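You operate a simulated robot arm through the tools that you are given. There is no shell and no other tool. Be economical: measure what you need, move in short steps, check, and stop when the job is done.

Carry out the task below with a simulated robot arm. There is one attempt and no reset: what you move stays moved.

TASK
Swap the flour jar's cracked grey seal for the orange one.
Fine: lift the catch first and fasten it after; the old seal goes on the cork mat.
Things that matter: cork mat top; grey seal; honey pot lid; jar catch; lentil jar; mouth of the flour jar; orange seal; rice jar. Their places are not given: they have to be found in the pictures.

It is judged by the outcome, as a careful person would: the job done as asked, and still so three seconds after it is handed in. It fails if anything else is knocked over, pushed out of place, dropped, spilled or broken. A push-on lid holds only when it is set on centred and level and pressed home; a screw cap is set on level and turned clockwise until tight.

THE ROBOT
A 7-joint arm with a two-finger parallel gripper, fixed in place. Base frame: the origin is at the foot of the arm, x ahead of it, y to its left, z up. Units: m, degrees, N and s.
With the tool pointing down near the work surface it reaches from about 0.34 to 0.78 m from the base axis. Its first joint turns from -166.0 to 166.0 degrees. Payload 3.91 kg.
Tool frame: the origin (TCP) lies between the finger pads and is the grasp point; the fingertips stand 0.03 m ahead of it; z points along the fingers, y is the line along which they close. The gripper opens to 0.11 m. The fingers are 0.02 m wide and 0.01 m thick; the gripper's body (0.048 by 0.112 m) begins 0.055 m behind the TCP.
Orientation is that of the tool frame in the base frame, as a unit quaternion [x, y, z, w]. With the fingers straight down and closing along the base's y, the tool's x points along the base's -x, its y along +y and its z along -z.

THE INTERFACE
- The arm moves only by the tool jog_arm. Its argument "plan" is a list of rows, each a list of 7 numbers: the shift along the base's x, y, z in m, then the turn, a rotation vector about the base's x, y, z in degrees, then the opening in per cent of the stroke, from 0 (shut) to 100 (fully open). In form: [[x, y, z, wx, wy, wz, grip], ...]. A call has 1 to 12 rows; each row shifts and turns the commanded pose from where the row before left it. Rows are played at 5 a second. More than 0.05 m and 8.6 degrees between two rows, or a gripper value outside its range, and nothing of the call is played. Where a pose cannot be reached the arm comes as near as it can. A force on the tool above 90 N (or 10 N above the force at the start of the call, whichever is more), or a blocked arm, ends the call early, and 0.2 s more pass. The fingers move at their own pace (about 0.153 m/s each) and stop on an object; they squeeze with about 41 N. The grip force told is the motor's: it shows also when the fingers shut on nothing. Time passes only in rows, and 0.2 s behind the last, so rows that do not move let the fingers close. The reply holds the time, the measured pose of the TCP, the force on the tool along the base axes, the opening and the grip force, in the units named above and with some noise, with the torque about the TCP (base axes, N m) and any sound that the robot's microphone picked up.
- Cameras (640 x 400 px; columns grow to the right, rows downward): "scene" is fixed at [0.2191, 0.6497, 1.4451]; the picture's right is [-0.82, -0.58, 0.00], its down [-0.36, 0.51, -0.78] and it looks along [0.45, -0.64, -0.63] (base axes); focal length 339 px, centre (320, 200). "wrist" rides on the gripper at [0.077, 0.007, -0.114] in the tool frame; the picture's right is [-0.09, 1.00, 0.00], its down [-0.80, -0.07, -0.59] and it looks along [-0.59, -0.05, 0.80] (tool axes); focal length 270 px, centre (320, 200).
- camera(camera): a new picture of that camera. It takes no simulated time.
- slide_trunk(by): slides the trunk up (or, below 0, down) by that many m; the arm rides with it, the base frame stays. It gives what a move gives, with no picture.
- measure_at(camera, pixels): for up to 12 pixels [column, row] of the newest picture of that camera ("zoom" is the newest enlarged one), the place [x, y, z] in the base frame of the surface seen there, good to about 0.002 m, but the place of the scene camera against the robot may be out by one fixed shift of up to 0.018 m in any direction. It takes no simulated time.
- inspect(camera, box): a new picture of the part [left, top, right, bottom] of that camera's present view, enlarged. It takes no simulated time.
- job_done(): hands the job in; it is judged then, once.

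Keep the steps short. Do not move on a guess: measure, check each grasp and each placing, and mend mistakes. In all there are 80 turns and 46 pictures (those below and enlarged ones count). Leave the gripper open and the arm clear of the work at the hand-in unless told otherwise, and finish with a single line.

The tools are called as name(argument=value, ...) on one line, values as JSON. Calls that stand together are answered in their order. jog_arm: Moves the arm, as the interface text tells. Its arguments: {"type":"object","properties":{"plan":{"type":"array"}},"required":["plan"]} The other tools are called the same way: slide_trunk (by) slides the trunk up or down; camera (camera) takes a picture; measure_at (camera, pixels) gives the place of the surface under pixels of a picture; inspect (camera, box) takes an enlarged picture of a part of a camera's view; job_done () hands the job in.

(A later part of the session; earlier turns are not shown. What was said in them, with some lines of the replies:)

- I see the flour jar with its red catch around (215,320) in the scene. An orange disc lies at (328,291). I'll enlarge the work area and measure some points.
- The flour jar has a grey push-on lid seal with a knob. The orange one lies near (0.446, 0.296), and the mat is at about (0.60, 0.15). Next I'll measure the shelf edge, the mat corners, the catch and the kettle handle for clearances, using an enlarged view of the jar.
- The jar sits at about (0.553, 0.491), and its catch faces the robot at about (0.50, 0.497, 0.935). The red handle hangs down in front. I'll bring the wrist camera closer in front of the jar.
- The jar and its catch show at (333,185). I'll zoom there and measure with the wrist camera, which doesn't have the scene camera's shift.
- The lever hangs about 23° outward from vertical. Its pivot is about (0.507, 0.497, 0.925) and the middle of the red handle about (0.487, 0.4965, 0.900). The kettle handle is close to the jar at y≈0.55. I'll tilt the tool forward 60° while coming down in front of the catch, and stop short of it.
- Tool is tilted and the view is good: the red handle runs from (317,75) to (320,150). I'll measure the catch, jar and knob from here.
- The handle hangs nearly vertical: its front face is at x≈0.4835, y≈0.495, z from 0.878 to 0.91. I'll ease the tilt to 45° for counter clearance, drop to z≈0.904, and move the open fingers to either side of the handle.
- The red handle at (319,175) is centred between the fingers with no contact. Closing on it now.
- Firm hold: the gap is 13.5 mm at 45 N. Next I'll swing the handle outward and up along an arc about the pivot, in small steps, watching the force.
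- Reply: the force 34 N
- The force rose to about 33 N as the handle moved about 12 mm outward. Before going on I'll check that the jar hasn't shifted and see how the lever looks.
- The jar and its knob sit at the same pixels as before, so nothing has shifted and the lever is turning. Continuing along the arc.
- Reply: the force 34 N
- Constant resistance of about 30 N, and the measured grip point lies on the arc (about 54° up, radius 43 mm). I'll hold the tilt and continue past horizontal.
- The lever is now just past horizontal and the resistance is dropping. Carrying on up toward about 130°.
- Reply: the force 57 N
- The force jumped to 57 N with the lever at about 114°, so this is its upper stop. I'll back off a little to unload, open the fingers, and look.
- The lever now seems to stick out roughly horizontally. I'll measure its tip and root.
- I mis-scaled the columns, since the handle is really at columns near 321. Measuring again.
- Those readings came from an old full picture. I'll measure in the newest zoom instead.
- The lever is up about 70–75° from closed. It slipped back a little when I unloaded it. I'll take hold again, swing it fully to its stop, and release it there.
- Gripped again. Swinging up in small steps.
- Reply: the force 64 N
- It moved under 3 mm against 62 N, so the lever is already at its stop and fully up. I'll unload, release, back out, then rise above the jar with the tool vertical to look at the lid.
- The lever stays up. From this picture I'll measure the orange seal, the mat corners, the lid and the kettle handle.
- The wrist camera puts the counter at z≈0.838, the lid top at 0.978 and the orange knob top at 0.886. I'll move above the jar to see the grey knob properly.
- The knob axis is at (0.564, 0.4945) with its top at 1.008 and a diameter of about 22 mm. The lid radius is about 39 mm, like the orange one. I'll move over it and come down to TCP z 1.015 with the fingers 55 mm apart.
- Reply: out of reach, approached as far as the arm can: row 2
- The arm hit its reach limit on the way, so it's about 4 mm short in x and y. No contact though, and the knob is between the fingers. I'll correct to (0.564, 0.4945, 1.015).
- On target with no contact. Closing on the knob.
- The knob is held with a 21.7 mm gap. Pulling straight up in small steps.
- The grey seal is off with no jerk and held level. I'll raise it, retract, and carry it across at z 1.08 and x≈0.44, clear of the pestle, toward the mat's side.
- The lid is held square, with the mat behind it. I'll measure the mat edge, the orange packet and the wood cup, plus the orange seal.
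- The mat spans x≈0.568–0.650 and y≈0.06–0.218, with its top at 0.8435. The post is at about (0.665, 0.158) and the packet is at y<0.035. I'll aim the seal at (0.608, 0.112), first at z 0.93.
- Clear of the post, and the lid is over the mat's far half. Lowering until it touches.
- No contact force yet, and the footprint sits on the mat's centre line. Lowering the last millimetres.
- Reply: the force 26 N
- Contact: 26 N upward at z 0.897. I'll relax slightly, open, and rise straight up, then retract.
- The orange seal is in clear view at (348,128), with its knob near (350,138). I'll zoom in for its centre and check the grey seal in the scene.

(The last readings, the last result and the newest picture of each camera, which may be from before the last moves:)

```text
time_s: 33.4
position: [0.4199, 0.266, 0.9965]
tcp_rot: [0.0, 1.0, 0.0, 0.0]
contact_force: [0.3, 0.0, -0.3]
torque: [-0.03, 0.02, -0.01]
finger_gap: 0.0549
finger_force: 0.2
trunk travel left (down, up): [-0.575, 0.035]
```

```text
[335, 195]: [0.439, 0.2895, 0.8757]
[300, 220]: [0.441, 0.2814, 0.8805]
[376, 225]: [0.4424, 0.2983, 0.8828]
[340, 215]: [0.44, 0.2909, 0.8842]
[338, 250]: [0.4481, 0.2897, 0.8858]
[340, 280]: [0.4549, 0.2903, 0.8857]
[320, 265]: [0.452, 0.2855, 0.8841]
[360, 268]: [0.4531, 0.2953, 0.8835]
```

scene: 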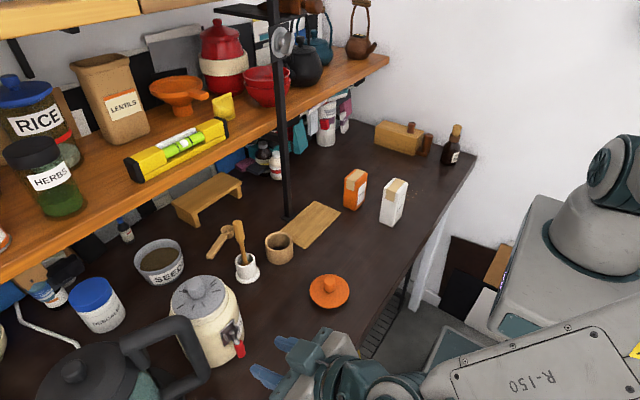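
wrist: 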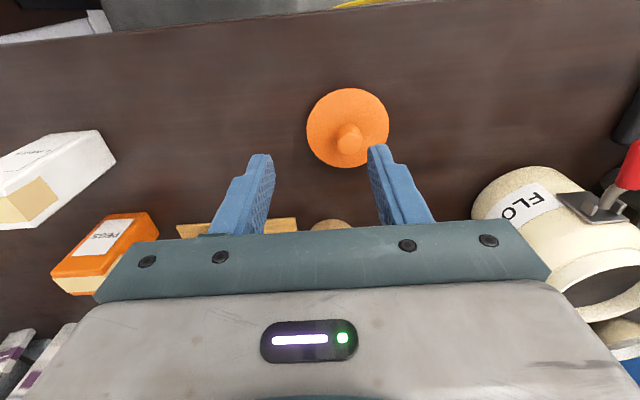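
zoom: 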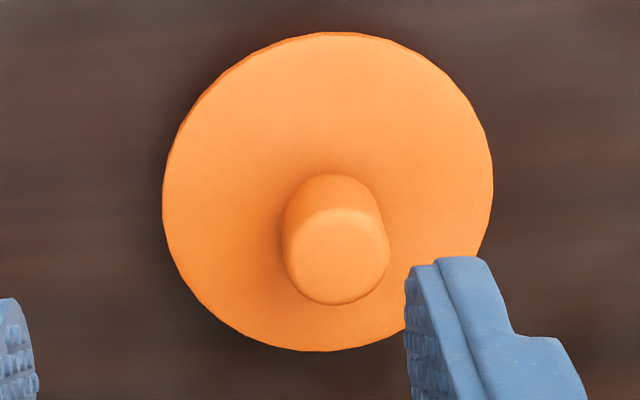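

The grey seal sits flat on the mat. The orange knob axis is (0.450, 0.290) and its disc top is 0.854. I'll move over it and lower to TCP z 0.891.

jog_arm(plan=[[0.03, 0.024, -0.01, 0, 0, 0, 50], [0, 0, -0.035, 0, 0, 0, 50], [0, 0, -0.03, 0, 0, 0, 50], [0, 0, -0.02, 0, 0, 0, 50], [0, 0, -0.01, 0, 0, 0, 50], [0, 0, 0, 0, 0, 0, 50]])

inspect(camera="wrist", box=[220, 80, 420, 240])

```text
time_s: 34.8
position: [0.448, 0.2857, 0.8887]
tcp_rot: [0.0, 1.0, 0.0, 0.0]
contact_force: [0.0, -0.4, -0.4]
torque: [-0.04, 0.0, 0.02]
finger_gap: 0.0549
finger_force: 0.0
trunk travel left (down, up): [-0.575, 0.035]
```

```text
2.50 times, centred on (320, 160) of wrist
```

zoom: 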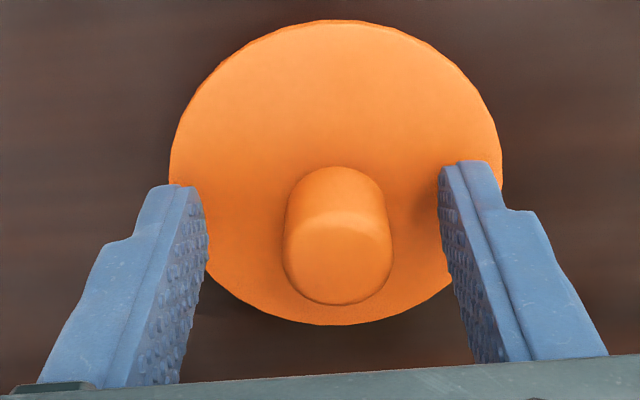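

The TCP reads (0.448, 0.286), and the knob is a bit to the +y side. I'll correct by (+2, +4, +2) mm.

jog_arm(plan=[[0.002, 0.0042, 0.002, 0, 0, 0, 50], [0, 0, 0, 0, 0, 0, 50]])

```text
time_s: 35.4
position: [0.4501, 0.2903, 0.8921]
tcp_rot: [0.0, 1.0, 0.0, 0.0]
contact_force: [0.5, -0.3, 0.2]
torque: [-0.01, 0.02, -0.03]
finger_gap: 0.0549
finger_force: 0.1
trunk travel left (down, up): [-0.575, 0.035]
```

Centred. Closing, then a small test lift.

jog_arm(plan=[[0, 0, 0, 0, 0, 0, 25], [0, 0, 0, 0, 0, 0, 10], [0, 0, 0, 0, 0, 0, 10], [0, 0, 0.01, 0, 0, 0, 10], [0, 0, 0.01, 0, 0, 0, 10], [0, 0, 0, 0, 0, 0, 10]])

inspect(camera="wrist", box=[220, 80, 420, 240])

```text
time_s: 36.8
position: [0.4518, 0.2922, 0.9124]
tcp_rot: [0.0, 1.0, 0.0, 0.001]
contact_force: [0.4, -0.7, -0.9]
torque: [0.01, -0.01, -0.01]
finger_gap: 0.0216
finger_force: 41.3
trunk travel left (down, up): [-0.575, 0.035]
```

```text
2.50 times, centred on (320, 160) of wrist
```

zoom: 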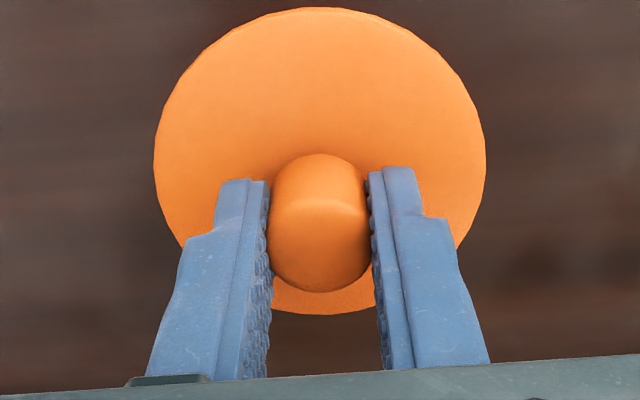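

Held cleanly with a 21.6 mm gap. I'll raise the trunk 3 cm so the jar is within reach at lifting height, then lift the seal.

slide_trunk(by=0.03)

jog_arm(plan=[[0, 0, 0.04, 0, 0, 0, 10], [0, 0.01, 0.04, 0, 0, 0, 10], [0, 0.02, 0.04, 0, 0, 0, 10], [0, 0.045, 0, 0, 0, 0, 10], [0, 0.045, 0, 0, 0, 0, 10], [0, 0.045, 0, 0, 0, 0, 10], [0, 0.038, 0, 0, 0, 0, 10], [0.025, 0, 0, 0, 0, 0, 10], [0.025, 0, 0, 0, 0, 0, 10], [0, 0, 0, 0, 0, 0, 10]])

```text
time_s: 37.5
position: [0.4511, 0.292, 0.942]
tcp_rot: [0.0, 1.0, 0.0, 0.0]
contact_force: [-1.3, 0.3, -0.9]
torque: [0.02, 0.01, -0.01]
finger_gap: 0.0214
finger_force: 41.2
trunk travel left (down, up): [-0.605, 0.005]
```

```text
time_s: 39.8
position: [0.4995, 0.4952, 1.06]
tcp_rot: [0.0, 1.0, 0.0, 0.0]
contact_force: [0.2, -0.5, -0.6]
torque: [0.03, 0.01, -0.01]
finger_gap: 0.0216
finger_force: 41.0
trunk travel left (down, up): [-0.605, 0.005]
```

At (0.4995, 0.495, 1.060), in front of the mouth. I'll move forward over the jar axis and check.

jog_arm(plan=[[0.022, 0, 0, 0, 0, 0, 10], [0.022, 0, 0, 0, 0, 0, 10], [0.0205, 0, 0, 0, 0, 0, 10], [0, 0, 0, 0, 0, 0, 10]])

inspect(camera="wrist", box=[220, 60, 420, 240])

inspect(camera="scene", box=[130, 220, 290, 380])

```text
time_s: 40.8
position: [0.5657, 0.4956, 1.0621]
tcp_rot: [0.0, 1.0, 0.0, 0.0]
contact_force: [-0.5, -0.6, -0.6]
torque: [0.02, -0.03, 0.0]
finger_gap: 0.0216
finger_force: 40.6
trunk travel left (down, up): [-0.605, 0.005]
```

```text
2.22 times, centred on (320, 150) of wrist
```

zoom: 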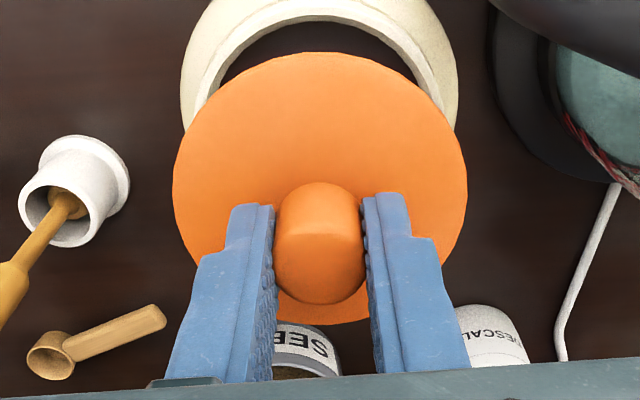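

```text
2.50 times, centred on (210, 300) of scene
```

zoom: 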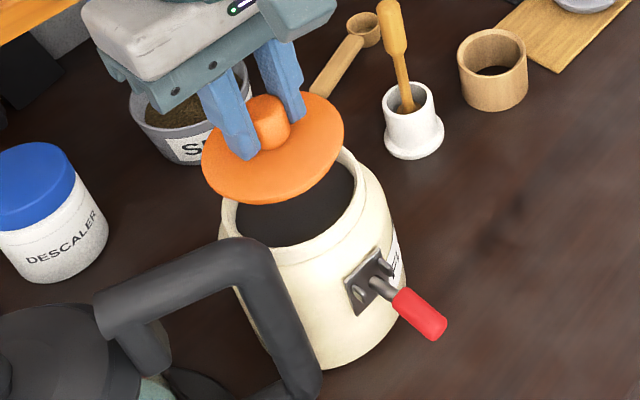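

To check centring I'll compare the jar's rim and the orange disc within the same scene zoom.

measure_at(camera="zoom", pixels=[[227, 205], [229, 225], [250, 243], [290, 247], [330, 232], [357, 200], [358, 175], [350, 157], [206, 165], [250, 197], [300, 190], [340, 140]])

measure_at(camera="zoom", pixels=[[338, 115], [312, 95], [204, 140], [225, 188], [275, 197], [325, 167]])

```text
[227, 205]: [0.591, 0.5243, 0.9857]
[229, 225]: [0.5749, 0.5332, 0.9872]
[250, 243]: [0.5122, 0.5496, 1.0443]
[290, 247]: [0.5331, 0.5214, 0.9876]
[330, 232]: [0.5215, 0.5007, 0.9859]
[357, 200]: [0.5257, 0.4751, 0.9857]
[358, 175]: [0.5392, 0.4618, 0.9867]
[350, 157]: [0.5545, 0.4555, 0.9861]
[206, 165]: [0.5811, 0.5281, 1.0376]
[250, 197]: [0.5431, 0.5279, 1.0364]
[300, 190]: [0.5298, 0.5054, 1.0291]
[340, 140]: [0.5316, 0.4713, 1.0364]
```

```text
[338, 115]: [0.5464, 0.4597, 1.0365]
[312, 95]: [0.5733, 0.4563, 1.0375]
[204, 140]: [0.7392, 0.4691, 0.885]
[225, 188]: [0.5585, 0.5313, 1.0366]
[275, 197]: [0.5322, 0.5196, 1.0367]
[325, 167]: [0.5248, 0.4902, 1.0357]
```

The rim centre (0.5625, 0.494) and disc centre (0.563, 0.494) agree within 1 mm in the same camera. I'll lower in small steps with a 1 mm x trim.

jog_arm(plan=[[-0.001, 0, -0.015, 0, 0, 0, 10], [0, 0, -0.01, 0, 0, 0, 10], [0, 0, -0.006, 0, 0, 0, 10], [0, 0, 0, 0, 0, 0, 10]])

```text
time_s: 41.8
position: [0.5631, 0.4927, 1.0294]
tcp_rot: [0.0, 1.0, 0.0, 0.0]
contact_force: [-0.1, -0.1, -0.4]
torque: [-0.06, 0.0, 0.01]
finger_gap: 0.022
finger_force: 40.9
trunk travel left (down, up): [-0.605, 0.005]
```

No contact yet. y reads 0.4927, so I'll trim +2 mm back to 0.4948 and carry on down.

jog_arm(plan=[[0.0005, 0.0021, 0, 0, 0, 0, 10], [0, 0, 0, 0, 0, 0, 10], [0, 0, -0.003, 0, 0, 0, 10], [0, 0, 0, 0, 0, 0, 10]])

```text
time_s: 42.8
position: [0.5637, 0.4975, 1.028]
tcp_rot: [-0.001, 1.0, 0.0, -0.001]
contact_force: [-0.6, 0.8, 0.3]
torque: [-0.01, 0.0, 0.04]
finger_gap: 0.0216
finger_force: 40.7
trunk travel left (down, up): [-0.605, 0.005]
```

The reading jumped, so I'll take a still reading to judge its noise.

jog_arm(plan=[[0, 0, 0, 0, 0, 0, 10], [0, 0, 0, 0, 0, 0, 10]])

jog_arm(plan=[[0, 0, 0, 0, 0, 0, 10], [0, 0, 0, 0, 0, 0, 10]])

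```text
time_s: 43.4
position: [0.5643, 0.4964, 1.028]
tcp_rot: [-0.001, 1.0, -0.001, 0.0]
contact_force: [0.4, 0.7, -0.1]
torque: [-0.03, 0.04, 0.01]
finger_gap: 0.0216
finger_force: 40.7
trunk travel left (down, up): [-0.605, 0.005]
```

```text
time_s: 44.0
position: [0.5647, 0.4975, 1.0274]
tcp_rot: [0.0, 1.0, 0.001, 0.0]
contact_force: [-0.6, -0.8, -0.7]
torque: [0.01, -0.03, -0.03]
finger_gap: 0.0216
finger_force: 40.8
trunk travel left (down, up): [-0.605, 0.005]
```

Settled, it's about (0.564, 0.497), so I'll take the 2 mm back in y, then check visually.

jog_arm(plan=[[-0.0005, -0.002, 0, 0, 0, 0, 10], [0, 0, 0, 0, 0, 0, 10], [0, 0, 0, 0, 0, 0, 10]])

inspect(camera="scene", box=[165, 260, 265, 345])

```text
time_s: 44.8
position: [0.5658, 0.4953, 1.0283]
tcp_rot: [0.0, 1.0, 0.001, 0.0]
contact_force: [-0.4, -0.3, -0.4]
torque: [-0.01, 0.03, -0.01]
finger_gap: 0.0213
finger_force: 40.9
trunk travel left (down, up): [-0.605, 0.005]
```

```text
4.71 times, centred on (215, 302) of scene
```

zoom: 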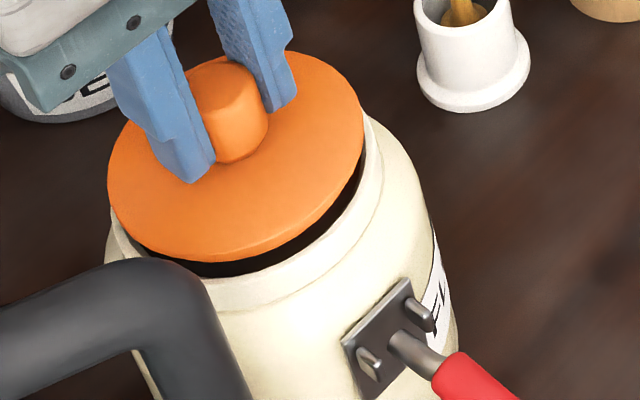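

measure_at(camera="zoom", pixels=[[119, 235], [371, 150], [365, 190], [330, 240], [260, 272], [372, 175], [110, 195], [150, 240], [220, 257], [300, 232], [345, 185], [360, 120]])

```text
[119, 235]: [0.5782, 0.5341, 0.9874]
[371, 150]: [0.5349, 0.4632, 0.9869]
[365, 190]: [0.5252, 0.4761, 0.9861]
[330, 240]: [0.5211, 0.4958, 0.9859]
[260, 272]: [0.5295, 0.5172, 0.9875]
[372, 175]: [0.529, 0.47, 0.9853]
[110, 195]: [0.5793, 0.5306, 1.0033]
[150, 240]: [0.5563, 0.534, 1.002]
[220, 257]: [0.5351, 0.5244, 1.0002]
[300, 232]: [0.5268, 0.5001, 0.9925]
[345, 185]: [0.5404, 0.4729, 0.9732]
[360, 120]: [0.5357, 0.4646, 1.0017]
```

Rim centre about (0.5628, 0.4948), disc centre about (0.563, 0.4955): under 1 mm apart. Lowering onto the mouth and watching the force.

jog_arm(plan=[[-0.0007, -0.0003, -0.003, 0, 0, 0, 10], [0, 0, -0.003, 0, 0, 0, 10], [0, 0, -0.003, 0, 0, 0, 10], [0, 0, 0, 0, 0, 0, 10]])

```text
time_s: 45.8
position: [0.5642, 0.4946, 1.0202]
tcp_rot: [0.0, 1.0, 0.0, 0.001]
contact_force: [-0.6, -0.1, -1.1]
torque: [0.02, -0.01, 0.0]
finger_gap: 0.0215
finger_force: 41.1
trunk travel left (down, up): [-0.605, 0.005]
```

No contact so far, at (0.5642, 0.4946, 1.020). Continuing to seat and press.

jog_arm(plan=[[0, 0, -0.002, 0, 0, 0, 10], [0, 0, -0.002, 0, 0, 0, 10], [0, 0, -0.002, 0, 0, 0, 10], [0, 0, -0.002, 0, 0, 0, 10], [0, 0, 0, 0, 0, 0, 10]])

```text
time_s: 47.0
position: [0.5658, 0.4949, 1.015]
tcp_rot: [0.0, 1.0, 0.003, 0.003]
contact_force: [10.9, 7.5, 26.2]
torque: [-0.08, 0.13, -0.04]
finger_gap: 0.0218
finger_force: 41.3
trunk travel left (down, up): [-0.605, 0.005]
```

It reached the seat at z 1.015, as the grey one did. Pressing harder to push it home.

jog_arm(plan=[[0, 0, -0.002, 0, 0, 0, 10], [0, 0, -0.002, 0, 0, 0, 10], [0, 0, -0.002, 0, 0, 0, 10], [0, 0, 0, 0, 0, 0, 10]])

inspect(camera="scene", box=[165, 260, 265, 345])

```text
time_s: 48.0
position: [0.5651, 0.4938, 1.0158]
tcp_rot: [0.0, 1.0, 0.006, 0.007]
contact_force: [13.9, 8.8, 48.8]
torque: [-0.26, -0.12, 0.0]
finger_gap: 0.0217
finger_force: 41.2
trunk travel left (down, up): [-0.605, 0.005]
```

```text
4.71 times, centred on (215, 302) of scene
```

zoom: 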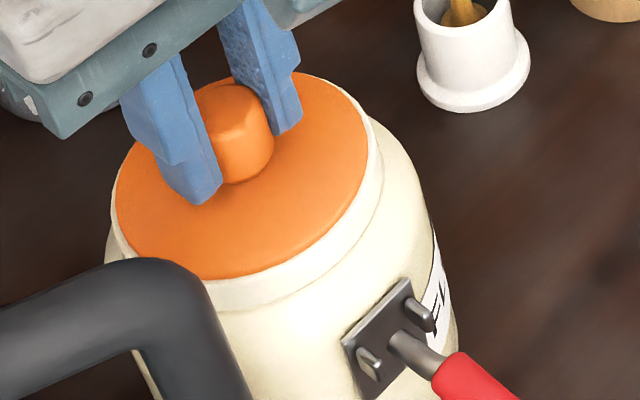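

The disc now lies flush inside the rim all round, like the grey one did. One more press, then unload, release and rise.

jog_arm(plan=[[0, 0, -0.002, 0, 0, 0, 10], [0, 0, -0.0015, 0, 0, 0, 10], [0, 0, 0, 0, 0, 0, 10]])

jog_arm(plan=[[0, 0, 0.006, 0, 0, 0, 10], [0, 0, 0.005, 0, 0, 0, 10], [0, 0, 0, 0, 0, 0, 35], [0, 0, 0, 0, 0, 0, 45], [0, 0, 0, 0, 0, 0, 45]])

```text
time_s: 48.8
position: [0.5648, 0.493, 1.0138]
tcp_rot: [0.001, 1.0, 0.007, 0.008]
contact_force: [12.7, 6.8, 57.5]
torque: [-0.42, -0.2, 0.02]
finger_gap: 0.0219
finger_force: 41.1
trunk travel left (down, up): [-0.605, 0.005]
```

```text
time_s: 50.0
position: [0.5645, 0.4959, 1.0115]
tcp_rot: [0.0, 1.0, 0.0, -0.001]
contact_force: [0.3, 0.1, 0.2]
torque: [0.03, 0.01, 0.0]
finger_gap: 0.0493
finger_force: 0.1
trunk travel left (down, up): [-0.605, 0.005]
```

Released. Rising straight up, then retracting toward the robot.

jog_arm(plan=[[0, 0, 0.025, 0, 0, 0, 45], [0, 0, 0.03, 0, 0, 0, 45], [-0.03, 0, 0.02, 0, 0, 0, 45], [-0.035, 0, 0.02, 0, 0, 0, 45], [0, 0, 0.02, 0, 0, 0, 45], [0, 0, 0, 0, 0, 0, 45]])

camera(camera="wrist")

measure_at(camera="wrist", pixels=[[325, 125], [295, 145], [355, 145], [305, 160], [345, 160], [325, 168], [325, 175]])

```text
time_s: 51.4
position: [0.4994, 0.4951, 1.1258]
tcp_rot: [0.0, 1.0, 0.0, 0.001]
contact_force: [0.6, 0.4, 0.0]
torque: [-0.01, 0.02, 0.02]
finger_gap: 0.0499
finger_force: 0.1
trunk travel left (down, up): [-0.605, 0.005]
```

```text
8 pictures are left
```

wrist: 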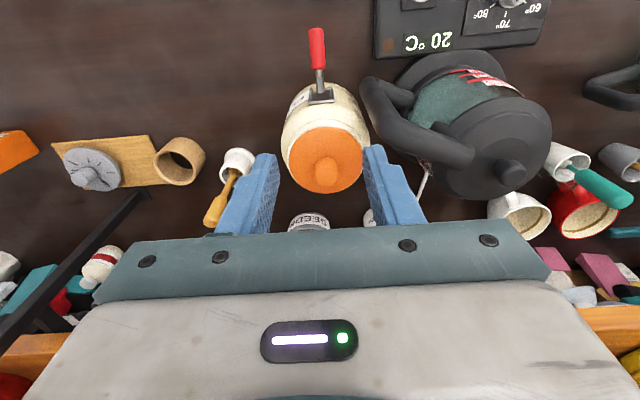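

```text
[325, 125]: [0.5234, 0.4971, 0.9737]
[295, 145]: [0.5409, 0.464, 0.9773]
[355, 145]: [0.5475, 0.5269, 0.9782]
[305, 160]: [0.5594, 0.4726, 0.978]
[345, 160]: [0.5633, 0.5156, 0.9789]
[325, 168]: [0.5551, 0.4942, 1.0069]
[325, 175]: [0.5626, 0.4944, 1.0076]
```

The orange lid sits level (0.977–0.979 all round) and its knob top is at 1.0075, matching the old seal. Now the catch: I'll back off, tilt 23° as before, and take hold of the red handle again.

jog_arm(plan=[[-0.034, 0, -0.03, 0, -7.6, 0, 36], [-0.034, 0, -0.032, 0, -7.7, 0, 36], [-0.033, 0, -0.034, 0, -7.7, 0, 36], [0, 0, 0, 0, 0, 0, 36], [0, 0, 0, 0, 0, 0, 36]])

```text
time_s: 52.5
position: [0.3995, 0.4962, 1.0298]
tcp_rot: [0.0, 0.98, 0.0, 0.199]
contact_force: [-0.6, -0.2, 0.8]
torque: [0.01, -0.01, -0.01]
finger_gap: 0.0397
finger_force: 0.0
trunk travel left (down, up): [-0.605, 0.005]
```

jog_arm(plan=[[0.0165, -0.0005, -0.024, 0, 0, 0, 36], [0.017, -0.0005, -0.026, 0, 0, 0, 36], [0.016, 0, -0.026, 0, 0, 0, 36], [0, 0, 0, 0, 0, 0, 36], [0, 0, 0, 0, 0, 0, 15], [0, 0, 0, 0, 0, 0, 5], [0, 0, 0, 0, 0, 0, 5]])

inspect(camera="wrist", box=[200, 60, 440, 260])

```text
time_s: 54.1
position: [0.4489, 0.4948, 0.9555]
tcp_rot: [0.0, 0.98, 0.0, 0.199]
contact_force: [2.0, 5.0, -0.2]
torque: [0.12, -0.11, 0.01]
finger_gap: 0.0134
finger_force: 45.0
trunk travel left (down, up): [-0.605, 0.005]
```

```text
2.00 times, centred on (320, 160) of wrist
```

zoom: 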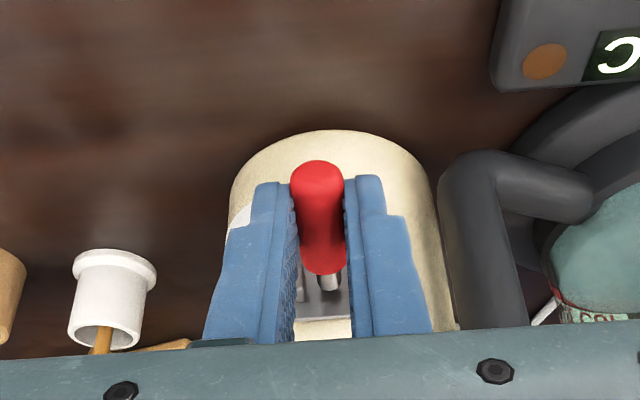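

Gripped again with a 13.4 mm gap. Swinging the handle down along the reverse arc, first half.

jog_arm(plan=[[-0.0004, 0, -0.0043, 0, -1.4, 0, 5], [-0.0004, 0, -0.0043, 0, -1.4, 0, 5], [0.0003, 0, -0.0043, 0, -1.4, 0, 5], [0.0003, 0, -0.0042, 0, -1.3, 0, 5], [0.0008, 0, -0.0042, 0, -1.4, 0, 5], [0.0009, 0, -0.0041, 0, -1.3, 0, 5], [0.0015, 0, -0.0039, 0, -1.4, 0, 5], [0.0015, 0, -0.0039, 0, -1.4, 0, 5], [0, 0, 0, 0, 0, 0, 5]])

```text
time_s: 56.1
position: [0.4491, 0.4949, 0.9232]
tcp_rot: [-0.001, 0.956, 0.001, 0.294]
contact_force: [-20.0, 6.8, 21.2]
torque: [0.11, -1.21, 0.09]
finger_gap: 0.0136
finger_force: 44.6
trunk travel left (down, up): [-0.605, 0.005]
```

It's following, with resistance like on the way up. Second half.

jog_arm(plan=[[0.002, 0, -0.0036, 0, -1.4, 0, 5], [0.0021, 0, -0.0036, 0, -1.4, 0, 5], [0.0025, 0, -0.0032, 0, -1.3, 0, 5], [0.0026, 0, -0.0031, 0, -1.4, 0, 5], [0.003, 0, -0.0027, 0, -1.4, 0, 5], [0.003, 0, -0.0027, 0, -1.4, 0, 5], [0.003, 0, -0.0021, 0, -1.4, 0, 5], [0.0031, 0, -0.0021, 0, -1.3, 0, 5], [0, 0, 0, 0, 0, 0, 5]])

inspect(camera="wrist", box=[220, 80, 420, 250])

measure_at(camera="zoom", pixels=[[318, 130], [318, 160], [318, 190], [318, 220], [318, 260], [318, 300]])

```text
time_s: 58.1
position: [0.4696, 0.4948, 0.9004]
tcp_rot: [-0.001, 0.923, 0.0, 0.384]
contact_force: [-28.9, 9.8, 8.1]
torque: [0.26, -1.07, 0.12]
finger_gap: 0.0134
finger_force: 45.4
trunk travel left (down, up): [-0.605, 0.005]
```

```text
2.35 times, centred on (320, 165) of wrist
```

zoom: 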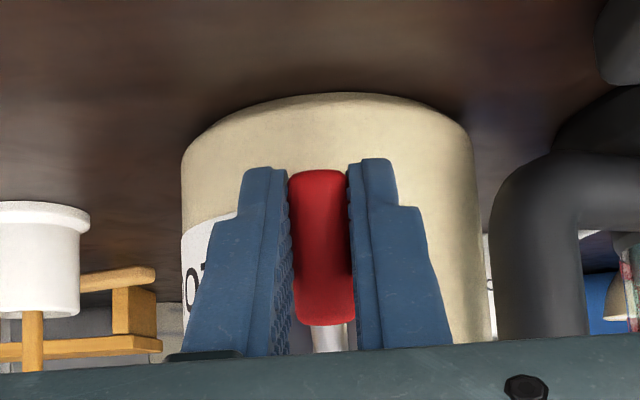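

```text
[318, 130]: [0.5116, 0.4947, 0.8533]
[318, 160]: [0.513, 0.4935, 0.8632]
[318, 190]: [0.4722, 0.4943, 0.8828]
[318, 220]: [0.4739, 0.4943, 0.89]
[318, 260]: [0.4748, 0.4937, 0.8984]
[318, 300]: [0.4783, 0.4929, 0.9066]
```

The front face of the handle is at x≈0.474, against 0.4835 when closed, so about 10° remain. Pushing it in further toward the jar.

jog_arm(plan=[[0.003, 0, -0.001, 0, -1, 0, 5], [0.003, 0, -0.001, 0, -1, 0, 5], [0.003, 0, -0.0005, 0, -1, 0, 5], [0.003, 0, 0, 0, -1, 0, 5], [0, 0, 0, 0, 0, 0, 5]])

```text
time_s: 59.4
position: [0.4835, 0.4947, 0.8954]
tcp_rot: [-0.001, 0.91, 0.0, 0.415]
contact_force: [-20.3, 8.6, -9.4]
torque: [0.31, 0.34, 0.01]
finger_gap: 0.0139
finger_force: 8.4
trunk travel left (down, up): [-0.605, 0.005]
```

The handle swung in and the resistance changed, which looks like it snapped down. I'll open, back out along the tool axis, and look.

jog_arm(plan=[[-0.003, 0, 0, 0, 0, 0, 5], [0, 0, 0, 0, 0, 0, 36], [0, 0, 0, 0, 0, 0, 36], [-0.02, 0, 0.015, 0, 0, 0, 36], [-0.025, 0, 0.02, 0, 0, 0, 36], [-0.025, 0, 0.02, 0, 0, 0, 36], [0, 0, 0, 0, 0, 0, 36]])

camera(camera="wrist")

```text
time_s: 61.0
position: [0.4128, 0.4938, 0.9519]
tcp_rot: [0.0, 0.91, -0.001, 0.414]
contact_force: [0.1, -0.4, 0.9]
torque: [-0.02, 0.02, 0.01]
finger_gap: 0.0398
finger_force: 0.1
trunk travel left (down, up): [-0.605, 0.005]
```

```text
5 pictures are left
```

wrist: 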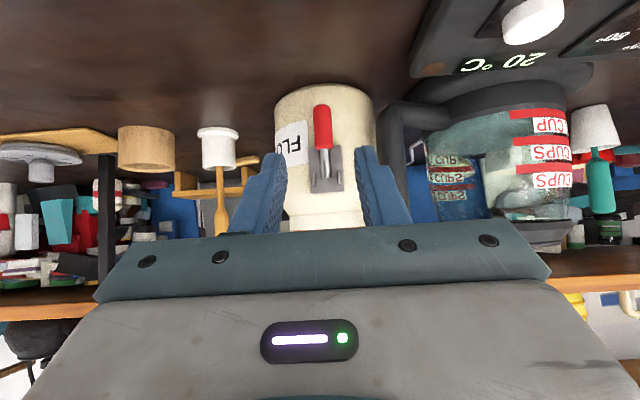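

measure_at(camera="wrist", pixels=[[322, 108], [322, 115], [323, 125], [323, 135], [324, 143], [325, 155], [326, 170], [316, 172], [335, 172]])

```text
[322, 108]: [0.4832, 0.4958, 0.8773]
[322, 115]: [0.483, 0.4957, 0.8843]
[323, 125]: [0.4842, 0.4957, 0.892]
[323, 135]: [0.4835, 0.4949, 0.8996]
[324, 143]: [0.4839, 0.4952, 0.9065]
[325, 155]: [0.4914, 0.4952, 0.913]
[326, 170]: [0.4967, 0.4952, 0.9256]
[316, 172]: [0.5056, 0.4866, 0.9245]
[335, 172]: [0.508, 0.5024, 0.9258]
```

The handle is back exactly where it started: front face 0.4835 and tip z 0.877, so the catch is fastened. I'll retract clear, open fully, and take a last scene picture.

jog_arm(plan=[[-0.02, -0.01, 0.04, 0, 8, 0, 60], [-0.02, -0.02, 0.04, 0, 8, 0, 100], [-0.02, -0.03, 0.035, 0, 8, 0, 100], [-0.02, -0.03, 0.03, 0, 8, 0, 100], [-0.01, -0.02, 0.03, 0, 8, 0, 100], [0, 0, 0.02, 0, 8, 0, 100], [0, 0, 0, 0, 0, 0, 100]])

camera(camera="scene")

inspect(camera="scene", box=[150, 180, 370, 380])

```text
refused: row 3 steps farther than a row can; nothing moved
```

```text
4 pictures are left
```

scene: 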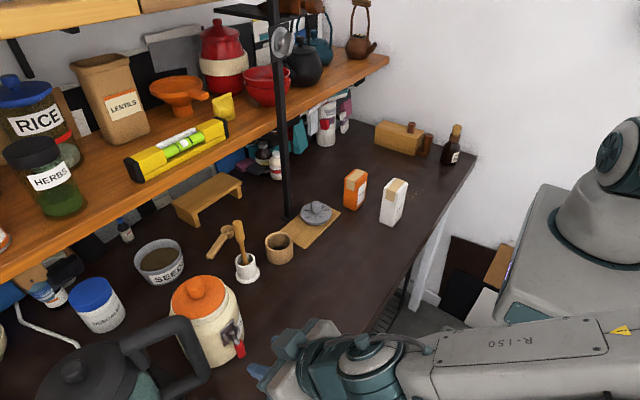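

```text
2.00 times, centred on (260, 280) of scene
```

zoom: 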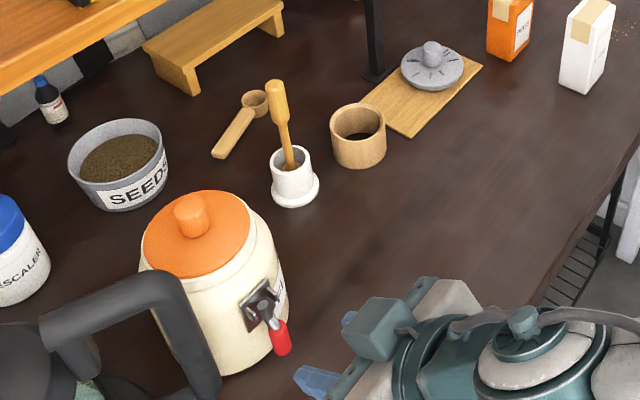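

Everything is in place in the picture. The retract was refused because one step was too long, so I'll repeat it with shorter steps.

jog_arm(plan=[[-0.02, -0.01, 0.03, 0, 7, 0, 60], [-0.02, -0.01, 0.03, 0, 7, 0, 100], [-0.02, -0.01, 0.03, 0, 7, 0, 100], [-0.01, -0.02, 0.03, 0, 7, 0, 100], [-0.01, -0.02, 0.03, 0, 7, 0, 100], [0, -0.02, 0.03, 0, 7, 0, 100], [0, 0, 0.01, 0, 7, 0, 100], [0, 0, 0, 0, 0, 0, 100]])

camera(camera="scene")

```text
time_s: 62.8
position: [0.3303, 0.4041, 1.1422]
tcp_rot: [0.0, 1.0, 0.0, -0.001]
contact_force: [-0.6, 0.9, -0.1]
torque: [-0.02, 0.02, -0.03]
finger_gap: 0.1101
finger_force: 0.0
trunk travel left (down, up): [-0.605, 0.005]
```

```text
2 pictures are left
```

scene: 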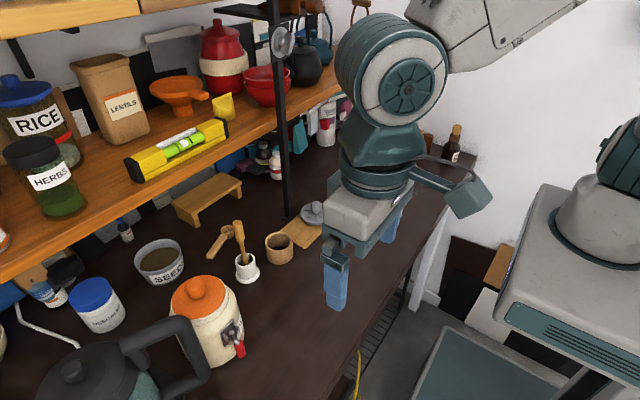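

The arm is clear and the gripper is open. The orange seal is on level, the catch is down, the grey seal is on the mat, and nothing else has moved. Handing in.

job_done()

```text
The job is handed in.
```

The flour jar now has the orange seal pressed home with its catch fastened, and the cracked grey seal is on the cork mat.
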